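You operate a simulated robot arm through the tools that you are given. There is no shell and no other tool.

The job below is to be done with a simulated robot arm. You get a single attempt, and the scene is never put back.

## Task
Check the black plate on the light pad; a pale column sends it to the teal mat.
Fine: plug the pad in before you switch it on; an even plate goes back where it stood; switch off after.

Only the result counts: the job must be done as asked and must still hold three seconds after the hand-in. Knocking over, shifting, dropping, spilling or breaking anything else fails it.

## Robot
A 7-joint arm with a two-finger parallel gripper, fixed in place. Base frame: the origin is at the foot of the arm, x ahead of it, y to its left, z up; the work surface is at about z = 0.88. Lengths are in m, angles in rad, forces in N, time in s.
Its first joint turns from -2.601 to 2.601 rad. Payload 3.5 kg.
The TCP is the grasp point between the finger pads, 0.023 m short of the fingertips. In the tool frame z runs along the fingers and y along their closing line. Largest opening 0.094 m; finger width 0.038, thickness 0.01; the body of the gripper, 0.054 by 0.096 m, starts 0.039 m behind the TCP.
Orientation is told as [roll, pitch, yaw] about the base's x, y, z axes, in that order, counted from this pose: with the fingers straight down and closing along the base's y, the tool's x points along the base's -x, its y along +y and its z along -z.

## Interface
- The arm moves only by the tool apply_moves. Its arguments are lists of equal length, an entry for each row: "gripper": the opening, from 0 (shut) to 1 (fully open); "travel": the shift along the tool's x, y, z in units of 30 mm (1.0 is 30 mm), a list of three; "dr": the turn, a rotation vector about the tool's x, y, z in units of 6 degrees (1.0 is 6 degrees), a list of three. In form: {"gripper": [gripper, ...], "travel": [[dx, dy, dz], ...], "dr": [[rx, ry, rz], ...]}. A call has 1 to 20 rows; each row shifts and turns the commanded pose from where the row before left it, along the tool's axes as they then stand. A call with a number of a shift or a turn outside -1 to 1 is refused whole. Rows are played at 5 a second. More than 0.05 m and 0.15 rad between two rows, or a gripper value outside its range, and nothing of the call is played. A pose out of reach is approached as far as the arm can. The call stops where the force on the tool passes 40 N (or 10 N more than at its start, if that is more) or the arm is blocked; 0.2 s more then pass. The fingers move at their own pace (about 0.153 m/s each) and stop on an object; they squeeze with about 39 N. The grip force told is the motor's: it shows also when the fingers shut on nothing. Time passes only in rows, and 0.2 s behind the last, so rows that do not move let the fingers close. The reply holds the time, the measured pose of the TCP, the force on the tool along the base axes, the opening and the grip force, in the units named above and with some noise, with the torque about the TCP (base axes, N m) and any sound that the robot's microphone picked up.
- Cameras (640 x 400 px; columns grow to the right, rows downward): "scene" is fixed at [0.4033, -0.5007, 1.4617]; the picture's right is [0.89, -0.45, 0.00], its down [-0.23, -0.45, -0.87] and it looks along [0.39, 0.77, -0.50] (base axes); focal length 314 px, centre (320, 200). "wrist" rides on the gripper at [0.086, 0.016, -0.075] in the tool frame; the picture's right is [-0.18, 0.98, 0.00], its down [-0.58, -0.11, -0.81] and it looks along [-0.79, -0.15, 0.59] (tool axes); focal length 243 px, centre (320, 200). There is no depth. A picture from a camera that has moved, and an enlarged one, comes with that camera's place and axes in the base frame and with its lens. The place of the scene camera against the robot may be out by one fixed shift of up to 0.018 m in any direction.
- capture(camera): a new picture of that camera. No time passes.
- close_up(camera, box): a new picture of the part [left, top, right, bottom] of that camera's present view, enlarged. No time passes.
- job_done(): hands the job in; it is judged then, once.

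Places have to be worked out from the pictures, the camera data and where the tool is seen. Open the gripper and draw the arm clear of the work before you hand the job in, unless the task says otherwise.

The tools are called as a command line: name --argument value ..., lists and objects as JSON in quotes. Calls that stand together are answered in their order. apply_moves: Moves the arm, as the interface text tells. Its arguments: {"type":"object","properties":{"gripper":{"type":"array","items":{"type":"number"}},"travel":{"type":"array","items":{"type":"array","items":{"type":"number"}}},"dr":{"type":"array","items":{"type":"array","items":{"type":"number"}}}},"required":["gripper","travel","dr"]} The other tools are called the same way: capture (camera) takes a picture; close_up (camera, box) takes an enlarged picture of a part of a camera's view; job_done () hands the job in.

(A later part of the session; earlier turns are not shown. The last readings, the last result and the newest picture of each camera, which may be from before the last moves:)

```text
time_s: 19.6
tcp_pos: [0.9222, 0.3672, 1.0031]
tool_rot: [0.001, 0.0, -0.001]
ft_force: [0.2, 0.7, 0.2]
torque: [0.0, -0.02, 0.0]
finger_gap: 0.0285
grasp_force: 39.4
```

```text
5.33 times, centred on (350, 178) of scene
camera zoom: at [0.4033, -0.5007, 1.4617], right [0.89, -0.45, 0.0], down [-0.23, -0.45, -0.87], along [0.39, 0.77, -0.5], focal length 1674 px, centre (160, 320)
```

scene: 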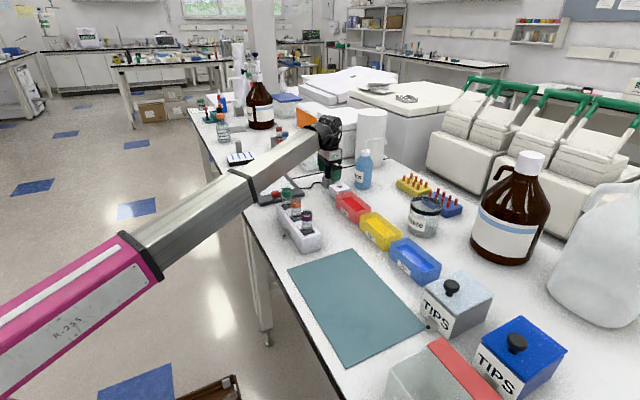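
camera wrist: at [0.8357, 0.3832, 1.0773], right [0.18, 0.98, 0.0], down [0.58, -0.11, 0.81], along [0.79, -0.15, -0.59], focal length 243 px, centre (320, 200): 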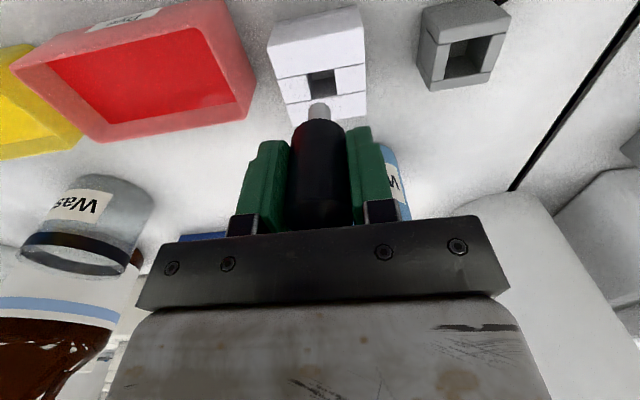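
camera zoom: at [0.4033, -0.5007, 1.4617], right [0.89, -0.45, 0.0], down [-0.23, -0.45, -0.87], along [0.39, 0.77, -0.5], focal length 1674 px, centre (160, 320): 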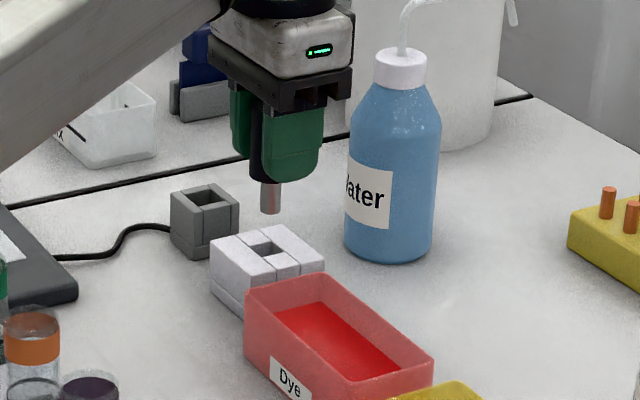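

The hole is about 2 mm further in +y than the pin's axis. I correct that and lower gently until the pin has just entered, watching the force.

apply_moves --gripper '[0, 0, 0, 0, 0, 0]' --travel '[[0.017, 0.065, 0], [0, 0, 0.4], [0, 0, 0.4], [0, 0, 0.3], [0, 0, 0.2], [0, 0, 0]]' --dr '[[0, 0, 0], [0, 0, 0], [0, 0, 0], [0, 0, 0], [0, 0, 0], [0, 0, 0]]'

capture --camera "wrist"

close_up --camera "wrist" --box '[240, 60, 400, 160]'

close_up --camera "scene" --box '[310, 150, 380, 205]'

```text
time_s: 21.0
tcp_pos: [0.9212, 0.3702, 0.9638]
tool_rot: [0.001, 0.0, 0.002]
ft_force: [0.2, -0.3, -0.4]
torque: [0.01, 0.03, 0.0]
finger_gap: 0.0283
grasp_force: 39.0
```

```text
taken
camera wrist: at [0.835, 0.3856, 1.0386], right [0.18, 0.98, 0.0], down [0.58, -0.11, 0.81], along [0.79, -0.15, -0.59], focal length 243 px, centre (320, 200)
```

wrist: 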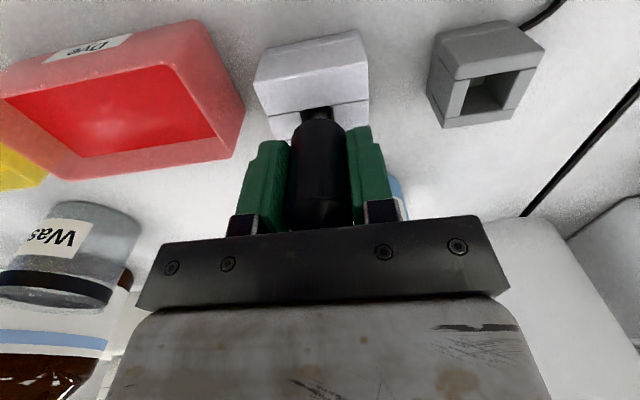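

```text
4.00 times, centred on (320, 110) of wrist
camera zoom: at [0.835, 0.3856, 1.0386], right [0.18, 0.98, 0.0], down [0.58, -0.11, 0.81], along [0.79, -0.15, -0.59], focal length 970 px, centre (320, 560)
```

zoom: 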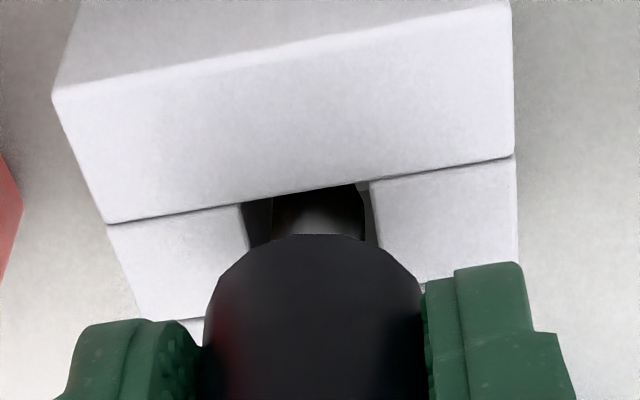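

```text
7.27 times, centred on (345, 178) of scene
camera zoom: at [0.4033, -0.5007, 1.4617], right [0.89, -0.45, 0.0], down [-0.23, -0.45, -0.87], along [0.39, 0.77, -0.5], focal length 2283 px, centre (138, 364)
```

zoom: 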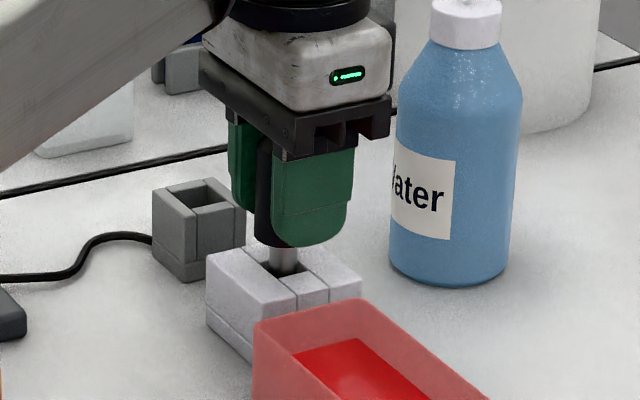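

The pin is inside the hole, about 1 mm off toward +y. I correct and push it down to its seat.

apply_moves --gripper '[0, 0, 0, 0, 0]' --travel '[[0, -0.03, 0.1], [0, 0, 0.2], [0, 0, 0.2], [0, 0, 0.05], [0, 0, 0]]' --dr '[[0, 0, 0], [0, 0, 0], [0, 0, 0], [0, 0, 0], [0, 0, 0]]'

close_up --camera "wrist" --box '[240, 60, 400, 160]'

close_up --camera "scene" --box '[310, 150, 380, 205]'

```text
time_s: 22.2
tcp_pos: [0.922, 0.3695, 0.949]
tool_rot: [0.0, 0.002, -0.001]
ft_force: [0.8, 0.0, -1.5]
torque: [0.0, 0.0, 0.02]
finger_gap: 0.0285
grasp_force: 38.9
```

```text
4.00 times, centred on (320, 110) of wrist
camera zoom: at [0.8348, 0.3852, 1.0223], right [0.18, 0.98, 0.0], down [0.58, -0.11, 0.81], along [0.79, -0.15, -0.59], focal length 970 px, centre (320, 560)
```

zoom: 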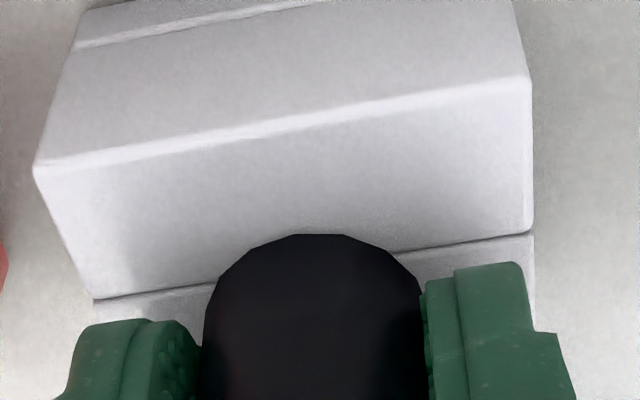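

```text
7.27 times, centred on (345, 178) of scene
camera zoom: at [0.4033, -0.5007, 1.4617], right [0.89, -0.45, 0.0], down [-0.23, -0.45, -0.87], along [0.39, 0.77, -0.5], focal length 2283 px, centre (138, 364)
```

zoom: 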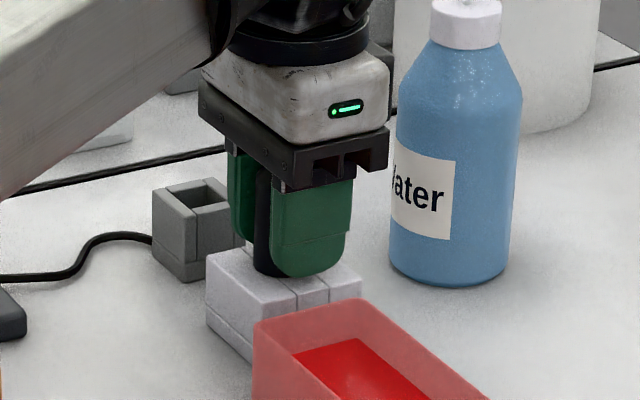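

The plug looks nearly seated; I press a couple of millimetres more to feel the stop.

apply_moves --gripper '[0, 0, 0]' --travel '[[0, 0, 0.05], [0, 0, 0.04], [0, 0, 0]]' --dr '[[0, 0, 0], [0, 0, 0], [0, 0, 0]]'

```text
time_s: 23.0
tcp_pos: [0.9216, 0.3702, 0.9466]
tool_rot: [0.002, -0.003, 0.0]
ft_force: [1.9, 1.0, 21.0]
torque: [-0.01, 0.09, -0.04]
finger_gap: 0.0284
grasp_force: 38.2
```

A 21 N stop: the plug is fully seated. I open only halfway (to keep clear of the red tray) and rise straight up.

apply_moves --gripper '[0.5, 0.5, 0.5, 0.5, 0.5, 0.5, 0.5]' --travel '[[0, 0, 0], [0, 0, 0], [0, 0, -0.5], [0, 0, -0.9], [0, 0, -0.9], [0, 0, -0.9], [0, 0, -0.9]]' --dr '[[0, 0, 0], [0, 0, 0], [0, 0, 0], [0, 0, 0], [0, 0, 0], [0, 0, 0], [0, 0, 0]]'

capture --camera "wrist"

close_up --camera "scene" --box '[220, 140, 400, 252]'

```text
time_s: 24.6
tcp_pos: [0.9215, 0.3695, 1.0697]
tool_rot: [0.0, -0.002, 0.0]
ft_force: [-1.0, -0.4, -0.2]
torque: [0.02, 0.01, 0.0]
finger_gap: 0.0471
grasp_force: 0.0
```

```text
taken
camera wrist: at [0.8352, 0.3848, 1.1438], right [0.18, 0.98, 0.0], down [0.58, -0.11, 0.81], along [0.79, -0.15, -0.59], focal length 243 px, centre (320, 200)
```

wrist: 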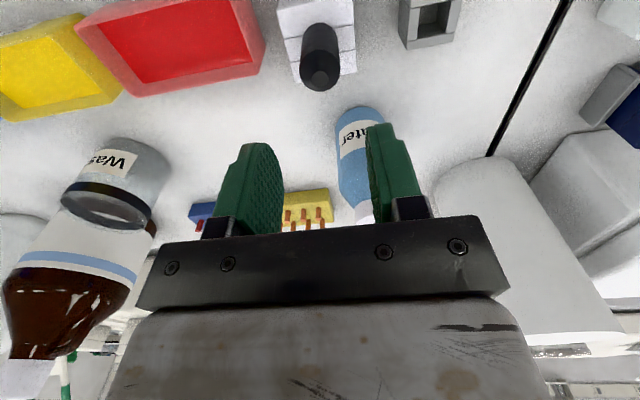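

```text
3.56 times, centred on (310, 196) of scene
camera zoom: at [0.4033, -0.5007, 1.4617], right [0.89, -0.45, 0.0], down [-0.23, -0.45, -0.87], along [0.39, 0.77, -0.5], focal length 1116 px, centre (356, 214)
```

zoom: 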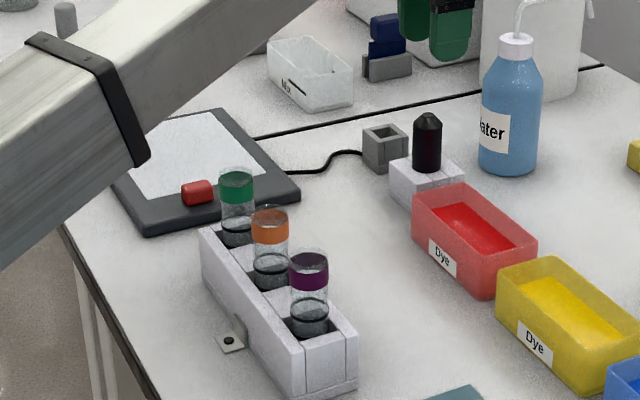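

The plug stands in the socket and the dock is empty. I now travel to a spot above the plate's handle.

apply_moves --gripper '[0.65, 0.65, 0.65, 0.65, 0.65, 0.65, 0.65, 0.65, 0.65, 0.65, 0.65, 0.65, 0.65, 0.65, 0.65, 0.65, 0.65, 0.65, 0.65, 0.65]' --travel '[[0.409, 0.968, -0.3], [0.409, 0.968, 0], [0.409, 0.968, 0], [0.409, 0.968, 0], [0.409, 0.968, 0], [0.409, 0.968, 0], [0.409, 0.968, 0], [0.409, 0.968, 0], [0.409, 0.968, 0], [0.409, 0.968, 0], [0.409, 0.968, 0], [0.409, 0.968, 0], [0.409, 0.968, 0], [0.409, 0.968, 0], [0.409, 0.968, 0], [0.409, 0.968, 0], [0.409, 0.968, 0], [0.409, 0.968, 0], [0.409, 0.968, 0], [0, 0, 0]]' --dr '[[0, 0, 0], [0, 0, 0], [0, 0, 0], [0, 0, 0], [0, 0, 0], [0, 0, 0], [0, 0, 0], [0, 0, 0], [0, 0, 0], [0, 0, 0], [0, 0, 0], [0, 0, 0], [0, 0, 0], [0, 0, 0], [0, 0, 0], [0, 0, 0], [0, 0, 0], [0, 0, 0], [0, 0, 0], [0, 0, 0]]'

capture --camera "wrist"

close_up --camera "wrist" --box '[240, 0, 400, 100]'

close_up --camera "scene" --box '[220, 140, 400, 252]'

```text
time_s: 28.8
tcp_pos: [0.6879, 0.9196, 1.0786]
tool_rot: [-0.002, -0.002, -0.002]
ft_force: [0.6, 0.6, -0.2]
torque: [0.03, 0.04, 0.0]
finger_gap: 0.061
grasp_force: 0.0
```

```text
taken
camera wrist: at [0.601, 0.9363, 1.1528], right [0.19, 0.98, 0.0], down [0.58, -0.11, 0.81], along [0.79, -0.15, -0.59], focal length 243 px, centre (320, 200)
```

wrist: 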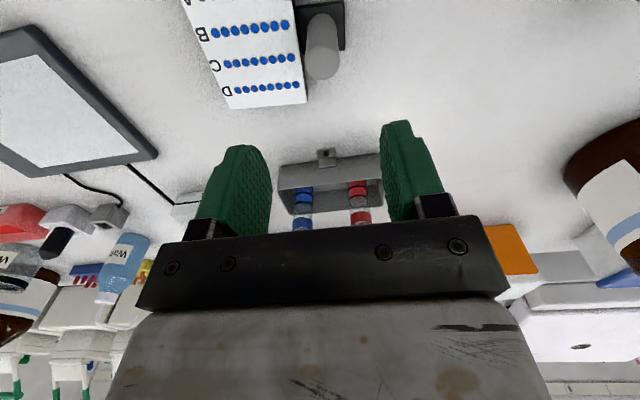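

```text
4.00 times, centred on (320, 50) of wrist
camera zoom: at [0.601, 0.9363, 1.1528], right [0.19, 0.98, 0.0], down [0.58, -0.11, 0.81], along [0.79, -0.15, -0.59], focal length 970 px, centre (320, 800)
```

zoom: 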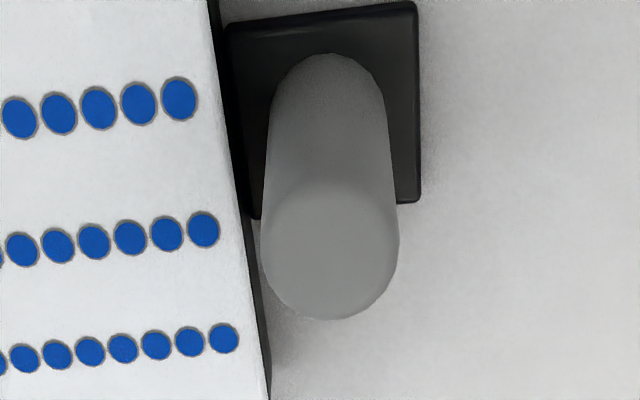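

```text
3.56 times, centred on (310, 196) of scene
camera zoom: at [0.4033, -0.5007, 1.4617], right [0.89, -0.45, 0.0], down [-0.23, -0.45, -0.87], along [0.39, 0.77, -0.5], focal length 1116 px, centre (356, 214)
```

zoom: 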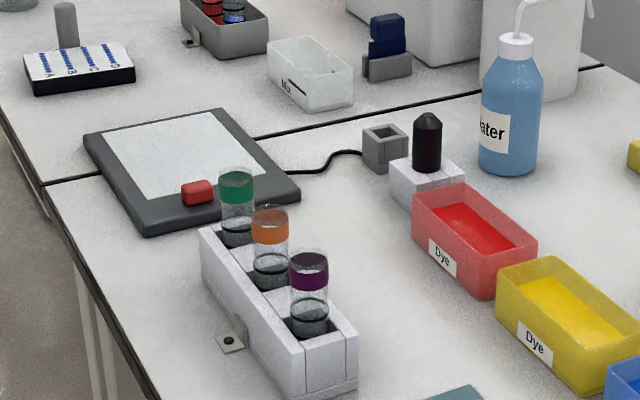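

The handle is about 2 mm in +y and 1 mm in +x from the tool axis. I correct this and lower to z≈0.936, fingertips just above the plate's top.

apply_moves --gripper '[0.65, 0.65, 0.65, 0.65, 0.65, 0.65]' --travel '[[-0.033, 0.063, 0.95], [0, 0, 0.95], [0, 0, 0.95], [0, 0, 0.95], [0, 0, 0.95], [0, 0, 0]]' --dr '[[0, 0, 0], [0, 0, 0], [0, 0, 0], [0, 0, 0], [0, 0, 0], [0, 0, 0]]'

capture --camera "wrist"

close_up --camera "scene" --box '[190, 80, 310, 180]'

```text
time_s: 30.2
tcp_pos: [0.6886, 0.922, 0.9344]
tool_rot: [0.0, 0.0, -0.003]
ft_force: [0.5, -1.4, 0.9]
torque: [-0.01, -0.01, 0.01]
finger_gap: 0.0611
grasp_force: 0.1
```

```text
taken
camera wrist: at [0.602, 0.9377, 1.0091], right [0.18, 0.98, 0.0], down [0.58, -0.11, 0.81], along [0.79, -0.15, -0.59], focal length 243 px, centre (320, 200)
```

wrist: 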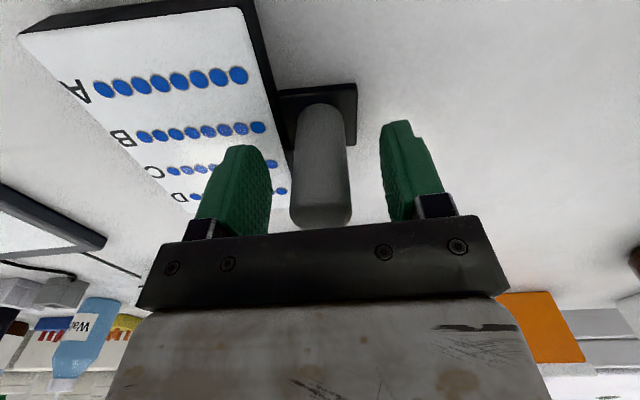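

```text
4.00 times, centred on (250, 130) of scene
camera zoom: at [0.4033, -0.5007, 1.4617], right [0.89, -0.45, 0.0], down [-0.23, -0.45, -0.87], along [0.39, 0.77, -0.5], focal length 1256 px, centre (600, 480)
```

zoom: 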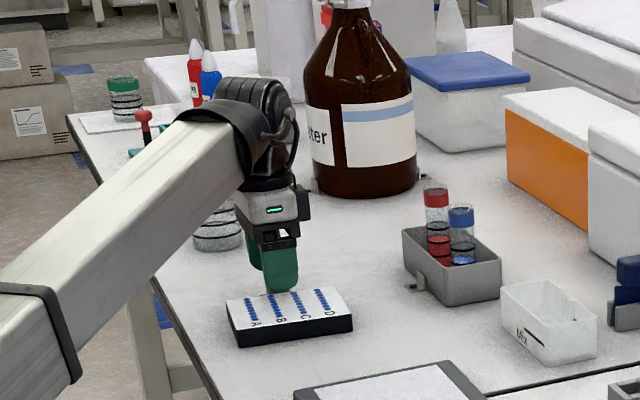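

The handle is centred between the fingers and the tips are clear of the plate. I close on it.

apply_moves --gripper '[0.3, 0, 0, 0, 0]' --travel '[[0, 0, 0], [0, 0, 0], [0, 0, 0], [0, 0, 0], [0, 0, 0]]' --dr '[[0, 0, 0], [0, 0, 0], [0, 0, 0], [0, 0, 0], [0, 0, 0]]'

capture --camera "wrist"

```text
time_s: 31.4
tcp_pos: [0.6879, 0.923, 0.9361]
tool_rot: [-0.001, 0.0, -0.001]
ft_force: [-0.9, 0.1, -0.3]
torque: [0.06, -0.04, -0.01]
finger_gap: 0.0272
grasp_force: 39.2
```

```text
taken
camera wrist: at [0.602, 0.9378, 1.0092], right [0.18, 0.98, 0.0], down [0.58, -0.11, 0.81], along [0.79, -0.15, -0.59], focal length 243 px, centre (320, 200)
```

wrist: 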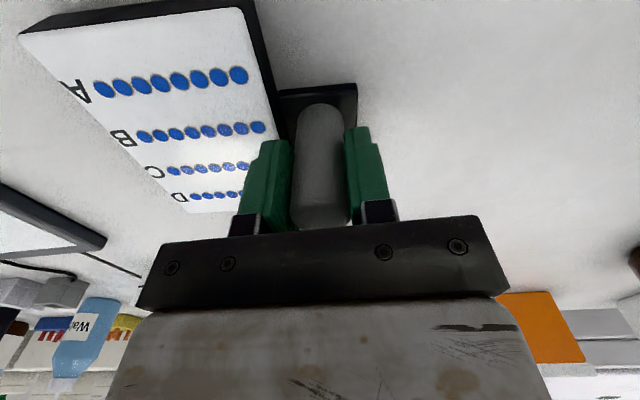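

The handle is held. I lift 3 cm slowly and check how the plate hangs.

apply_moves --gripper '[0, 0, 0, 0]' --travel '[[0, 0, -0.3], [0, 0, -0.4], [0, 0, -0.3], [0, 0, 0]]' --dr '[[0, 0, 0], [0, 0, 0], [0, 0, 0], [0, 0, 0]]'

capture --camera "wrist"

close_up --camera "scene" --box '[190, 80, 310, 180]'

```text
time_s: 32.4
tcp_pos: [0.6881, 0.9231, 0.965]
tool_rot: [-0.002, 0.0, 0.002]
ft_force: [-0.5, -0.9, -1.3]
torque: [0.08, -0.02, 0.03]
finger_gap: 0.0269
grasp_force: 39.1
```

```text
taken
camera wrist: at [0.602, 0.938, 1.0393], right [0.18, 0.98, 0.0], down [0.58, -0.11, 0.81], along [0.79, -0.15, -0.59], focal length 243 px, centre (320, 200)
```

wrist: 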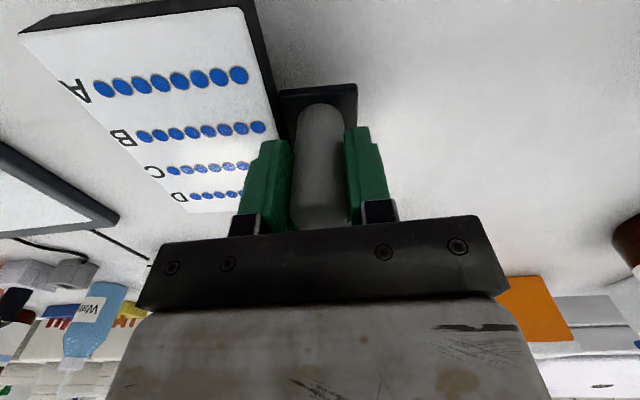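

```text
4.00 times, centred on (250, 130) of scene
camera zoom: at [0.4033, -0.5007, 1.4617], right [0.89, -0.45, 0.0], down [-0.23, -0.45, -0.87], along [0.39, 0.77, -0.5], focal length 1256 px, centre (600, 480)
```

zoom: 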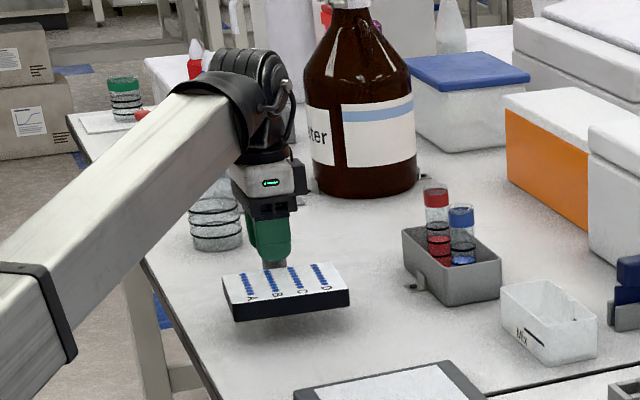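

The plate hangs level. I raise it to z≈1.02, carry it over the light pad and turn it by +5.2° to square it with the panel.

apply_moves --gripper '[0, 0, 0, 0, 0, 0, 0, 0, 0, 0, 0, 0, 0, 0, 0]' --travel '[[0, 0, -0.9], [0, 0, -0.9], [-0.1133, -0.993, 0], [-0.1133, -0.993, 0], [-0.1133, -0.993, 0], [-0.1133, -0.993, 0], [-0.1133, -0.993, 0], [-0.1133, -0.993, 0], [-0.1133, -0.993, 0], [-0.1133, -0.993, 0], [-0.1133, -0.993, 0], [-0.1133, -0.993, 0], [0, 0, 0], [0, 0, 0], [0, 0, 0]]' --dr '[[0, 0, 0], [0, 0, 0], [0, 0, 0], [0, 0, 0], [0, 0, 0], [0, 0, 0], [0, 0, 0], [0, 0, 0], [0, 0, 0], [0, 0, 0], [0, 0, 0], [0, 0, 0], [0, 0, -0.45], [0, 0, -0.417], [0, 0, 0]]'

capture --camera "wrist"

close_up --camera "scene" --box '[210, 110, 350, 220]'

```text
time_s: 35.6
tcp_pos: [0.7223, 0.6249, 1.0199]
tool_rot: [-0.001, 0.001, 0.092]
ft_force: [-1.0, 0.6, -0.9]
torque: [0.06, 0.02, -0.01]
finger_gap: 0.0269
grasp_force: 38.9
```

```text
taken
camera wrist: at [0.6349, 0.6318, 1.0932], right [0.09, 1.0, 0.0], down [0.59, -0.06, 0.81], along [0.8, -0.08, -0.59], focal length 243 px, centre (320, 200)
```

wrist: 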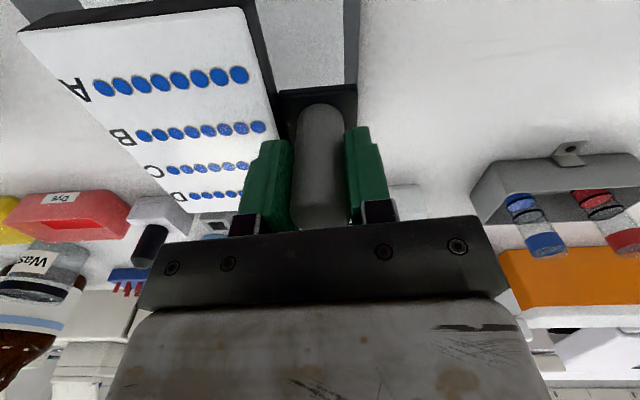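

```text
3.64 times, centred on (280, 165) of scene
camera zoom: at [0.4033, -0.5007, 1.4617], right [0.89, -0.45, 0.0], down [-0.23, -0.45, -0.87], along [0.39, 0.77, -0.5], focal length 1141 px, centre (466, 327)
```

zoom: 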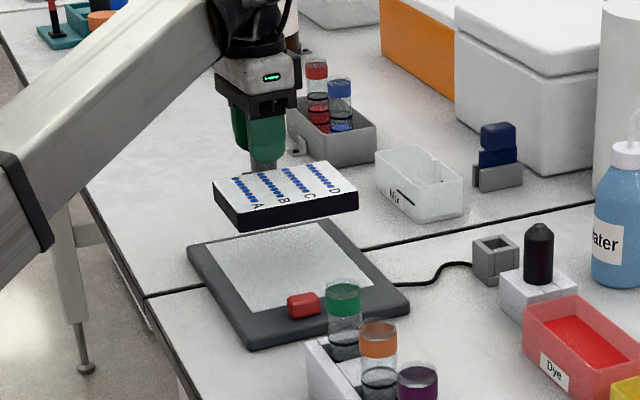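

The plate hovers above the pad, squared with it. I lower most of the way and then check the gap.

apply_moves --gripper '[0, 0, 0, 0]' --travel '[[0, 0, 0.6], [0, 0, 0.6], [0, 0, 0.5], [0, 0, 0]]' --dr '[[0, 0, 0], [0, 0, 0], [0, 0, 0], [0, 0, 0]]'

close_up --camera "scene" --box '[220, 130, 340, 220]'

close_up --camera "wrist" --box '[0, 0, 400, 220]'

```text
time_s: 36.6
tcp_pos: [0.7221, 0.6248, 0.9692]
tool_rot: [0.0, 0.001, 0.091]
ft_force: [-0.5, 0.1, -0.5]
torque: [0.02, 0.01, 0.02]
finger_gap: 0.0268
grasp_force: 38.3
```

```text
4.44 times, centred on (280, 175) of scene
camera zoom: at [0.4033, -0.5007, 1.4617], right [0.89, -0.45, 0.0], down [-0.23, -0.45, -0.87], along [0.39, 0.77, -0.5], focal length 1395 px, centre (498, 311)
```

zoom: 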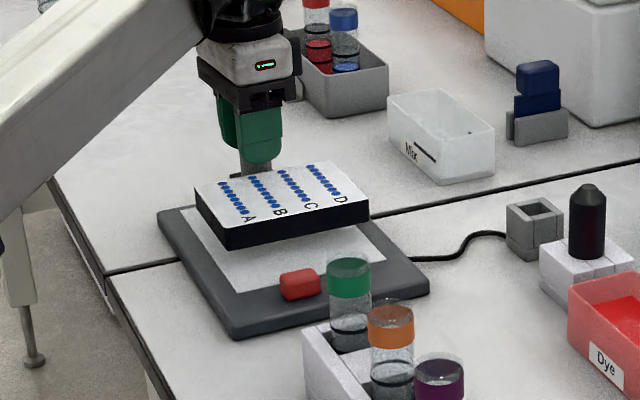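

```text
1.60 times, centred on (200, 110) of wrist
camera zoom: at [0.6347, 0.6326, 1.0425], right [0.1, 1.0, 0.0], down [0.59, -0.06, 0.81], along [0.8, -0.08, -0.59], focal length 388 px, centre (512, 344)
```

zoom: 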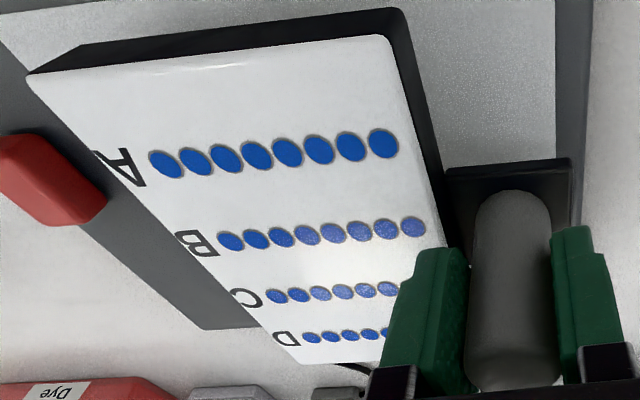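

The gap is about 2 cm. I lower in small steps and feel for contact.

apply_moves --gripper '[0, 0, 0, 0, 0]' --travel '[[0, 0, 0.15], [0, 0, 0.15], [0, 0, 0.1], [0, 0, 0.05], [0, 0, 0]]' --dr '[[0, 0, 0], [0, 0, 0], [0, 0, 0], [0, 0, 0], [0, 0, 0]]'

close_up --camera "scene" --box '[220, 130, 340, 220]'

```text
time_s: 37.8
tcp_pos: [0.7218, 0.625, 0.9548]
tool_rot: [0.0, 0.001, 0.091]
ft_force: [0.8, -0.3, -0.6]
torque: [0.06, -0.02, -0.02]
finger_gap: 0.0269
grasp_force: 39.4
```

```text
4.44 times, centred on (280, 175) of scene
camera zoom: at [0.4033, -0.5007, 1.4617], right [0.89, -0.45, 0.0], down [-0.23, -0.45, -0.87], along [0.39, 0.77, -0.5], focal length 1395 px, centre (498, 311)
```

zoom: 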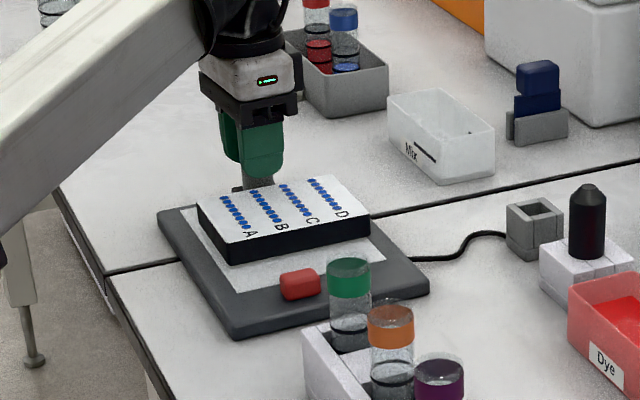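

apply_moves --gripper '[0, 0, 0, 0]' --travel '[[0, 0, 0.05], [0, 0, 0.05], [0, 0, 0.04], [0, 0, 0]]' --dr '[[0, 0, 0], [0, 0, 0], [0, 0, 0], [0, 0, 0]]'

close_up --camera "scene" --box '[220, 130, 340, 220]'

```text
time_s: 38.8
tcp_pos: [0.7225, 0.6239, 0.9506]
tool_rot: [0.0, 0.002, 0.092]
ft_force: [1.0, 0.7, 5.0]
torque: [-0.11, 0.16, 0.06]
finger_gap: 0.0269
grasp_force: 39.7
```

```text
4.44 times, centred on (280, 175) of scene
camera zoom: at [0.4033, -0.5007, 1.4617], right [0.89, -0.45, 0.0], down [-0.23, -0.45, -0.87], along [0.39, 0.77, -0.5], focal length 1395 px, centre (498, 311)
```

zoom: 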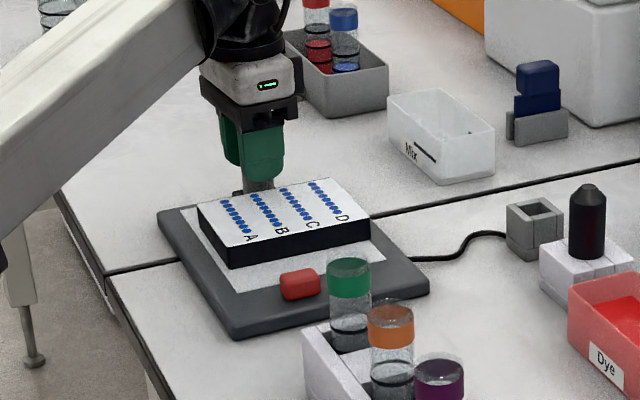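

Contact at z≈0.9506 (5 N): the plate rests on the pad. I release the handle and rise.

apply_moves --gripper '[0.65, 0.65, 0.65, 0.65, 0.65, 0.65, 0.65]' --travel '[[0, 0, 0], [0, 0, 0], [0, 0, -0.4], [0, 0, -0.8], [0, 0, -0.9], [0, 0, -0.9], [0, 0, -0.5]]' --dr '[[0, 0, 0], [0, 0, 0], [0, 0, 0], [0, 0, 0], [0, 0, 0], [0, 0, 0], [0, 0, 0]]'

capture --camera "wrist"

close_up --camera "scene" --box '[220, 130, 340, 220]'

```text
time_s: 40.4
tcp_pos: [0.7238, 0.6264, 1.056]
tool_rot: [0.0, 0.001, 0.091]
ft_force: [0.0, -0.2, -0.4]
torque: [0.0, 0.01, 0.0]
finger_gap: 0.0611
grasp_force: 0.0
```

```text
taken
camera wrist: at [0.6355, 0.6326, 1.1294], right [0.1, 1.0, 0.0], down [0.59, -0.06, 0.81], along [0.8, -0.08, -0.59], focal length 243 px, centre (320, 200)
```

wrist: 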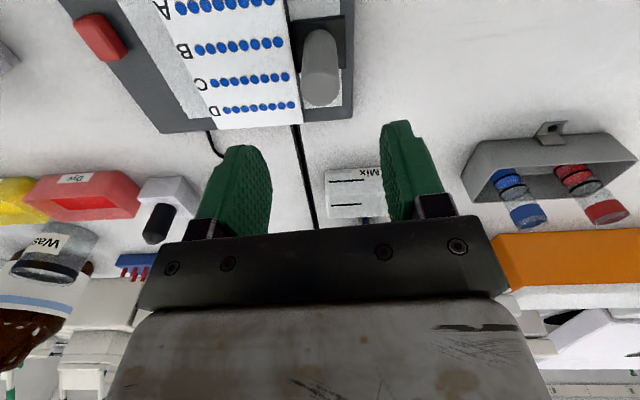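

```text
4.44 times, centred on (280, 175) of scene
camera zoom: at [0.4033, -0.5007, 1.4617], right [0.89, -0.45, 0.0], down [-0.23, -0.45, -0.87], along [0.39, 0.77, -0.5], focal length 1395 px, centre (498, 311)
```

zoom: 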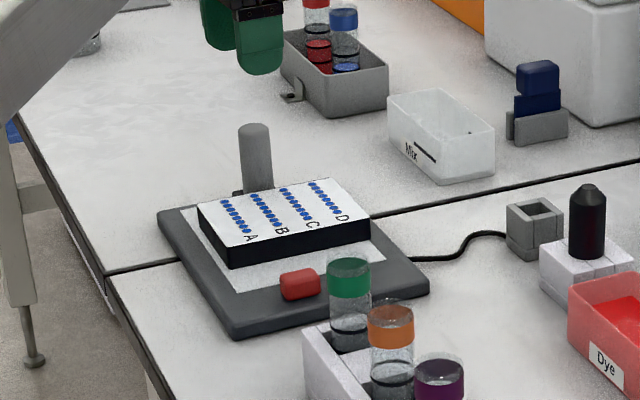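

The plate stands squarely on the pad. I turn back to yaw 0 and move to view the red switch.

apply_moves --gripper '[0.65, 0.65, 0.4, 0.2, 0, 0, 0, 0, 0]' --travel '[[0, 0, -0.5], [0, 0, -0.5], [0.355, -0.867, 0], [0.355, -0.867, 0], [0.355, -0.867, 0], [0.355, -0.867, 0], [0.355, -0.867, 0], [0.355, -0.867, 0], [0, 0, 0]]' --dr '[[0, 0, 0.45], [0, 0, 0.417], [0, 0, 0], [0, 0, 0], [0, 0, 0], [0, 0, 0], [0, 0, 0], [0, 0, 0], [0, 0, 0]]'

capture --camera "wrist"

close_up --camera "wrist" --box '[220, 40, 340, 115]'

```text
time_s: 42.4
tcp_pos: [0.6588, 0.4681, 1.0853]
tool_rot: [0.0, 0.001, 0.001]
ft_force: [-0.2, 0.1, -0.1]
torque: [0.01, 0.01, -0.03]
finger_gap: 0.0
grasp_force: 38.9
```

```text
taken
camera wrist: at [0.5725, 0.4842, 1.1599], right [0.18, 0.98, 0.0], down [0.58, -0.11, 0.81], along [0.79, -0.15, -0.59], focal length 243 px, centre (320, 200)
```

wrist: 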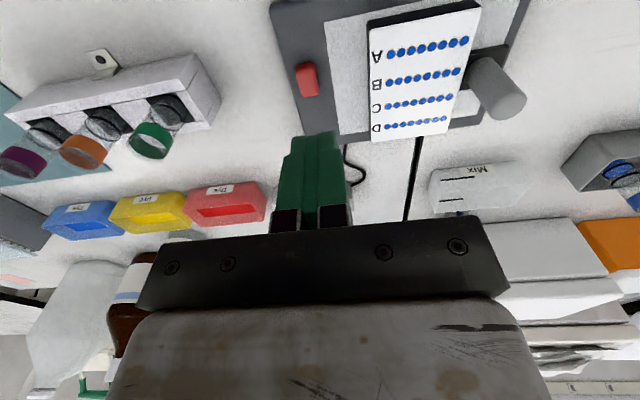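

```text
5.33 times, centred on (280, 78) of wrist
camera zoom: at [0.5725, 0.4842, 1.1599], right [0.18, 0.98, 0.0], down [0.58, -0.11, 0.81], along [0.79, -0.15, -0.59], focal length 1294 px, centre (533, 853)
```

zoom: 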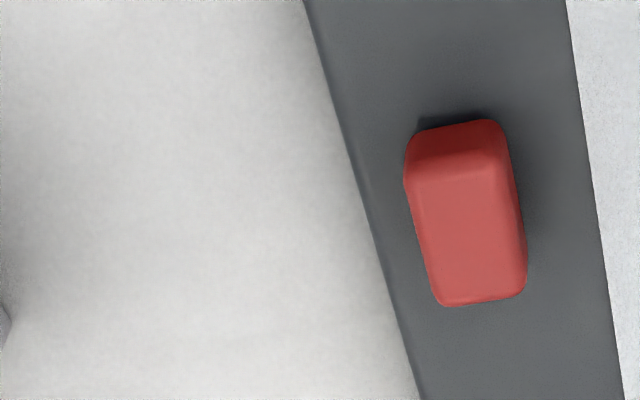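

The switch is a red button about 26 × 17 mm, centred at (0.701, 0.447), top at z≈0.913. I bring the closed fingertips over it and down to about 2 cm above.

apply_moves --gripper '[0, 0, 0, 0, 0, 0, 0]' --travel '[[-0.703, -0.352, 0], [-0.703, -0.352, 0], [0, 0, 0.9], [0, 0, 0.9], [0, 0, 0.9], [0, 0, 0.9], [0, 0, 0.5]]' --dr '[[0, 0, 0], [0, 0, 0], [0, 0, 0], [0, 0, 0], [0, 0, 0], [0, 0, 0], [0, 0, 0]]'

capture --camera "wrist"

close_up --camera "scene" --box '[220, 130, 340, 220]'

```text
time_s: 44.0
tcp_pos: [0.7015, 0.4481, 0.9619]
tool_rot: [0.001, 0.0, -0.002]
ft_force: [-0.3, 0.7, 0.0]
torque: [-0.03, 0.05, 0.01]
finger_gap: 0.0
grasp_force: 39.3
```

```text
taken
camera wrist: at [0.6143, 0.4626, 1.0354], right [0.18, 0.98, 0.0], down [0.58, -0.11, 0.81], along [0.79, -0.15, -0.59], focal length 243 px, centre (320, 200)
```

wrist: 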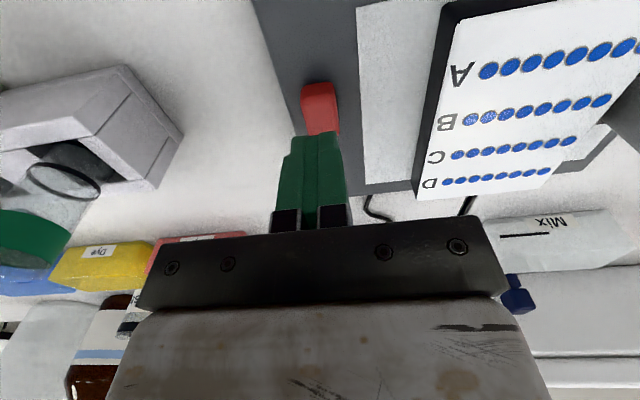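

```text
4.44 times, centred on (280, 175) of scene
camera zoom: at [0.4033, -0.5007, 1.4617], right [0.89, -0.45, 0.0], down [-0.23, -0.45, -0.87], along [0.39, 0.77, -0.5], focal length 1395 px, centre (498, 311)
```

zoom: 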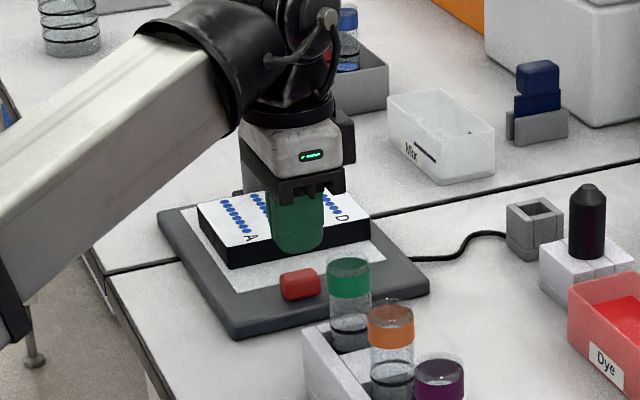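

The fingertips are over the button. I lower slowly onto it until I feel the press.

apply_moves --gripper '[0, 0, 0, 0, 0, 0]' --travel '[[0, 0, 0.35], [0, 0, 0.35], [0, 0, 0.1], [0, 0, 0.07], [0, 0, 0.07], [0, 0, 0]]' --dr '[[0, 0, 0], [0, 0, 0], [0, 0, 0], [0, 0, 0], [0, 0, 0], [0, 0, 0]]'

capture --camera "wrist"

close_up --camera "scene" --box '[220, 130, 340, 220]'

```text
time_s: 45.2
tcp_pos: [0.7009, 0.4469, 0.937]
tool_rot: [0.001, -0.003, 0.0]
ft_force: [0.3, -1.2, 13.9]
torque: [-0.03, 0.06, 0.04]
finger_gap: 0.0
grasp_force: 38.7
stopped in row 6: the force on the tool passed its limit at 45 N (the readings are from after the stop); the commanded pose is now the measured one
```

```text
taken
camera wrist: at [0.6152, 0.4627, 1.0115], right [0.19, 0.98, 0.0], down [0.58, -0.11, 0.81], along [0.79, -0.15, -0.59], focal length 243 px, centre (320, 200)
```

wrist: 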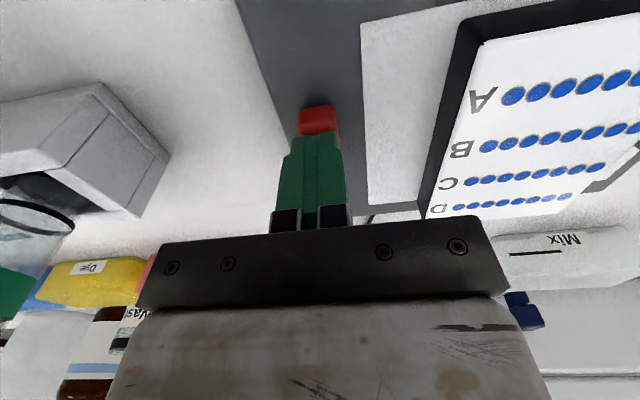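

```text
4.44 times, centred on (280, 175) of scene
camera zoom: at [0.4033, -0.5007, 1.4617], right [0.89, -0.45, 0.0], down [-0.23, -0.45, -0.87], along [0.39, 0.77, -0.5], focal length 1395 px, centre (498, 311)
```

zoom: 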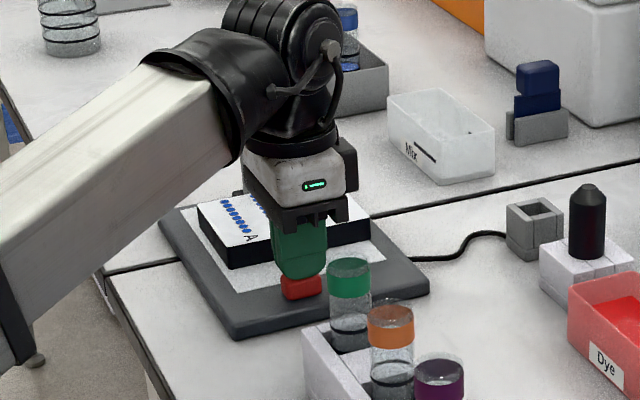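

The button stopped the press hard at z≈0.937 (45 N). I lift a little and look whether the pad came on.

apply_moves --gripper '[0, 0, 0]' --travel '[[0, 0, -0.5], [0, 0, -0.5], [0, 0, 0]]' --dr '[[0, 0, 0], [0, 0, 0], [0, 0, 0]]'

capture --camera "wrist"

close_up --camera "scene" --box '[220, 130, 340, 220]'

```text
time_s: 46.0
tcp_pos: [0.7009, 0.4473, 0.9653]
tool_rot: [0.002, -0.002, -0.003]
ft_force: [-0.1, 0.5, 0.0]
torque: [-0.02, 0.02, 0.0]
finger_gap: 0.0
grasp_force: 39.3
```

```text
taken
camera wrist: at [0.6147, 0.4633, 1.0402], right [0.18, 0.98, 0.0], down [0.58, -0.11, 0.81], along [0.79, -0.15, -0.59], focal length 243 px, centre (320, 200)
```

wrist: 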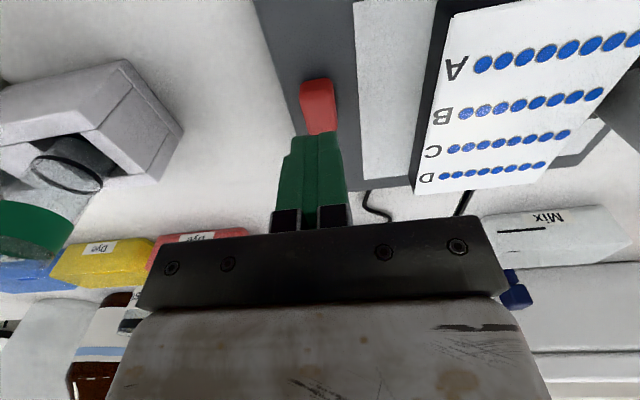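

```text
4.44 times, centred on (280, 175) of scene
camera zoom: at [0.4033, -0.5007, 1.4617], right [0.89, -0.45, 0.0], down [-0.23, -0.45, -0.87], along [0.39, 0.77, -0.5], focal length 1395 px, centre (498, 311)
```

zoom: 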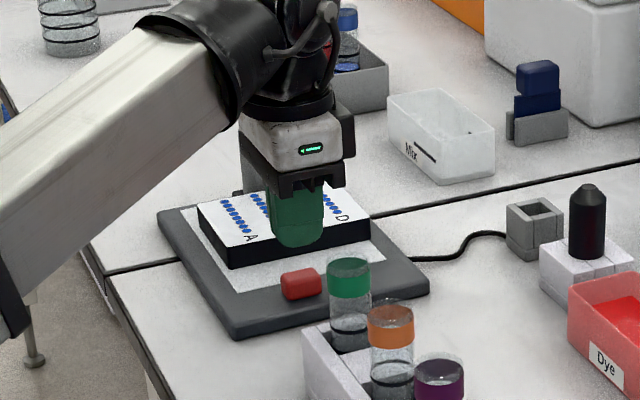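

No light yet, so it may be a slider or rocker rather than a push button. I look closely at its shape.

close_up --camera "wrist" --box '[280, 60, 360, 110]'

close_up --camera "scene" --box '[262, 178, 310, 208]'

```text
8.00 times, centred on (320, 85) of wrist
camera zoom: at [0.6147, 0.4633, 1.0402], right [0.18, 0.98, 0.0], down [0.58, -0.11, 0.81], along [0.79, -0.15, -0.59], focal length 1941 px, centre (320, 1120)
```

zoom: 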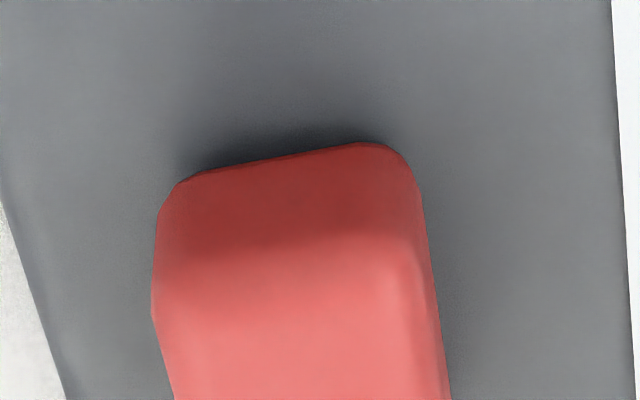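

```text
13.33 times, centred on (286, 193) of scene
camera zoom: at [0.4033, -0.5007, 1.4617], right [0.89, -0.45, 0.0], down [-0.23, -0.45, -0.87], along [0.39, 0.77, -0.5], focal length 4185 px, centre (773, 293)
```

zoom: 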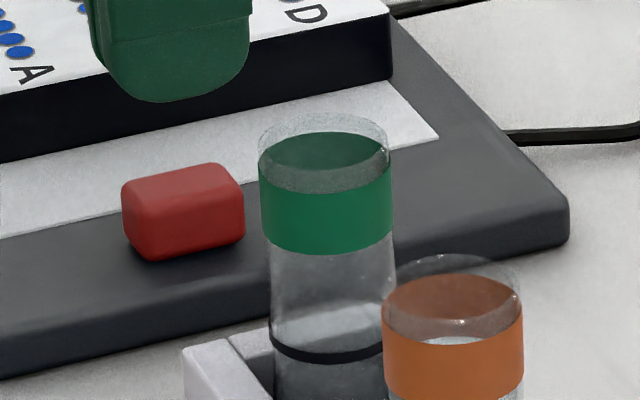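

The red block does not tilt or sink, and it sits about 20 mm off the pad's centre line in -x, which suggests a slide switch running in +x. I open the fingers around it and lower to just above the pad.

apply_moves --gripper '[0.5, 0.5, 0.5, 0.5, 0.5]' --travel '[[0, 0, 0], [0, 0, 0], [0, 0, 0.7], [0, 0, 0.74], [0, 0, 0]]' --dr '[[0, 0, 0], [0, 0, 0], [0, 0, 0], [0, 0, 0], [0, 0, 0]]'

capture --camera "wrist"

close_up --camera "scene" --box '[250, 150, 330, 210]'

```text
time_s: 47.2
tcp_pos: [0.702, 0.4474, 0.9232]
tool_rot: [0.001, -0.001, -0.003]
ft_force: [1.1, 0.3, 0.1]
torque: [0.01, -0.02, -0.01]
finger_gap: 0.047
grasp_force: 0.0
```

```text
taken
camera wrist: at [0.615, 0.4633, 0.9975], right [0.18, 0.98, 0.0], down [0.58, -0.11, 0.81], along [0.79, -0.15, -0.59], focal length 243 px, centre (320, 200)
```

wrist: 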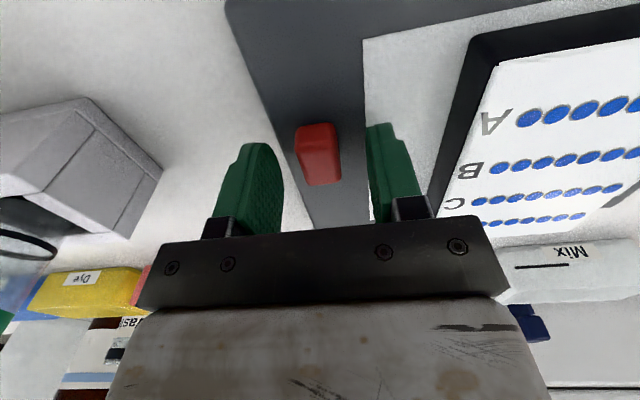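

```text
6.67 times, centred on (290, 180) of scene
camera zoom: at [0.4033, -0.5007, 1.4617], right [0.89, -0.45, 0.0], down [-0.23, -0.45, -0.87], along [0.39, 0.77, -0.5], focal length 2093 px, centre (520, 333)
```

zoom: 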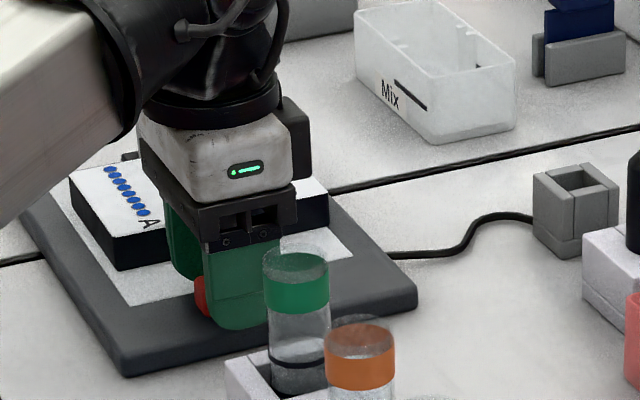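

The block sits centred between the fingers. I close on it and nudge it 6 mm in +x, watching the force.

apply_moves --gripper '[0.3, 0, 0, 0, 0, 0]' --travel '[[0, 0, 0], [0, 0, 0], [0, 0, 0], [-0.1, 0, 0], [-0.1, 0, 0], [0, 0, 0]]' --dr '[[0, 0, 0], [0, 0, 0], [0, 0, 0], [0, 0, 0], [0, 0, 0], [0, 0, 0]]'

capture --camera "wrist"

close_up --camera "scene" --box '[220, 130, 340, 220]'

```text
time_s: 48.6
tcp_pos: [0.7072, 0.4482, 0.9233]
tool_rot: [0.002, -0.002, -0.001]
ft_force: [-0.2, -0.9, 4.1]
torque: [-0.07, 0.27, 0.04]
finger_gap: 0.0187
grasp_force: 45.2
```

```text
taken
camera wrist: at [0.6211, 0.4631, 0.9976], right [0.18, 0.98, 0.0], down [0.58, -0.11, 0.81], along [0.79, -0.15, -0.59], focal length 243 px, centre (320, 200)
```

wrist: 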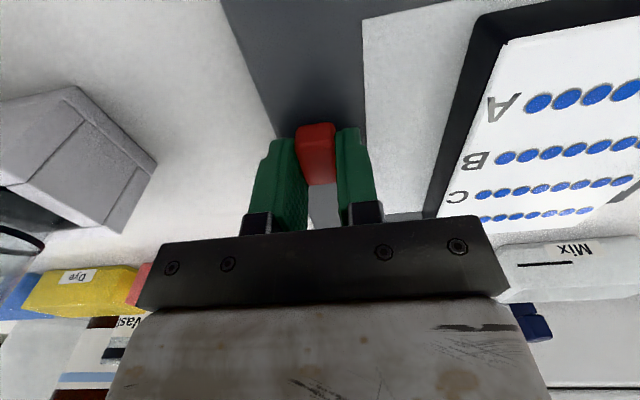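

```text
4.44 times, centred on (280, 175) of scene
camera zoom: at [0.4033, -0.5007, 1.4617], right [0.89, -0.45, 0.0], down [-0.23, -0.45, -0.87], along [0.39, 0.77, -0.5], focal length 1395 px, centre (498, 311)
```

zoom: 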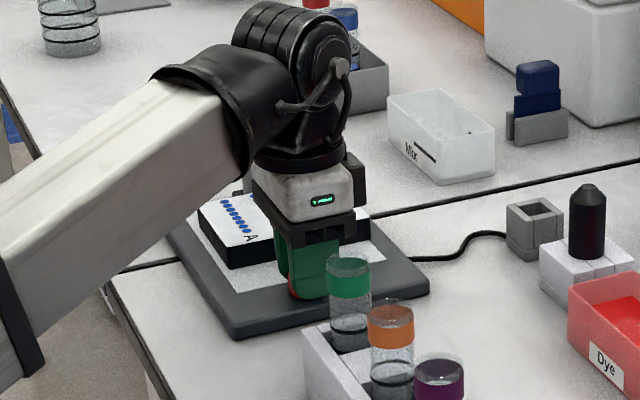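

The block slid with the hand at almost no force while the pad stayed put, so it is a slider. I keep moving it in +x.

apply_moves --gripper '[0, 0, 0, 0, 0, 0]' --travel '[[-0.1, 0, 0], [-0.1, 0, 0], [-0.1, 0, 0], [-0.1, 0, 0], [-0.1, 0, 0], [0, 0, 0]]' --dr '[[0, 0, 0], [0, 0, 0], [0, 0, 0], [0, 0, 0], [0, 0, 0], [0, 0, 0]]'

capture --camera "wrist"

close_up --camera "scene" --box '[220, 130, 340, 220]'

```text
time_s: 50.0
tcp_pos: [0.7227, 0.4475, 0.9235]
tool_rot: [0.001, 0.0, 0.001]
ft_force: [-0.5, -0.2, -1.8]
torque: [-0.02, 0.03, 0.04]
finger_gap: 0.0186
grasp_force: 45.0
```

```text
taken
camera wrist: at [0.6365, 0.4631, 0.9976], right [0.18, 0.98, 0.0], down [0.58, -0.11, 0.81], along [0.79, -0.15, -0.59], focal length 243 px, centre (320, 200)
```

wrist: 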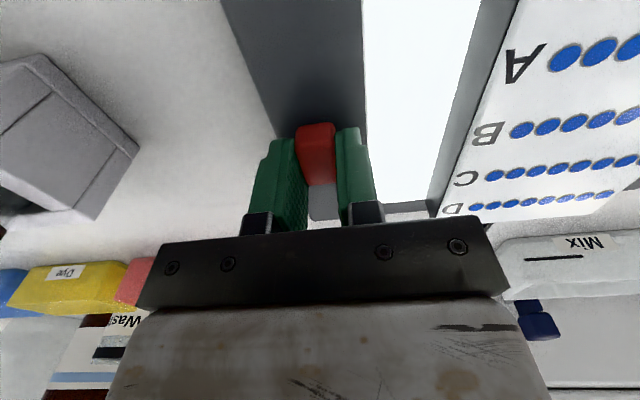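

```text
4.44 times, centred on (280, 175) of scene
camera zoom: at [0.4033, -0.5007, 1.4617], right [0.89, -0.45, 0.0], down [-0.23, -0.45, -0.87], along [0.39, 0.77, -0.5], focal length 1395 px, centre (498, 311)
```

zoom: 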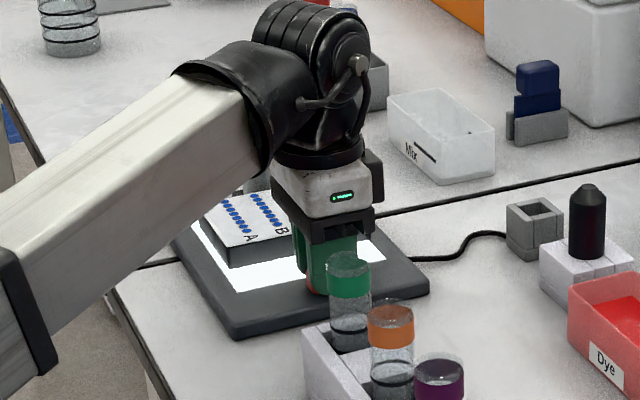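

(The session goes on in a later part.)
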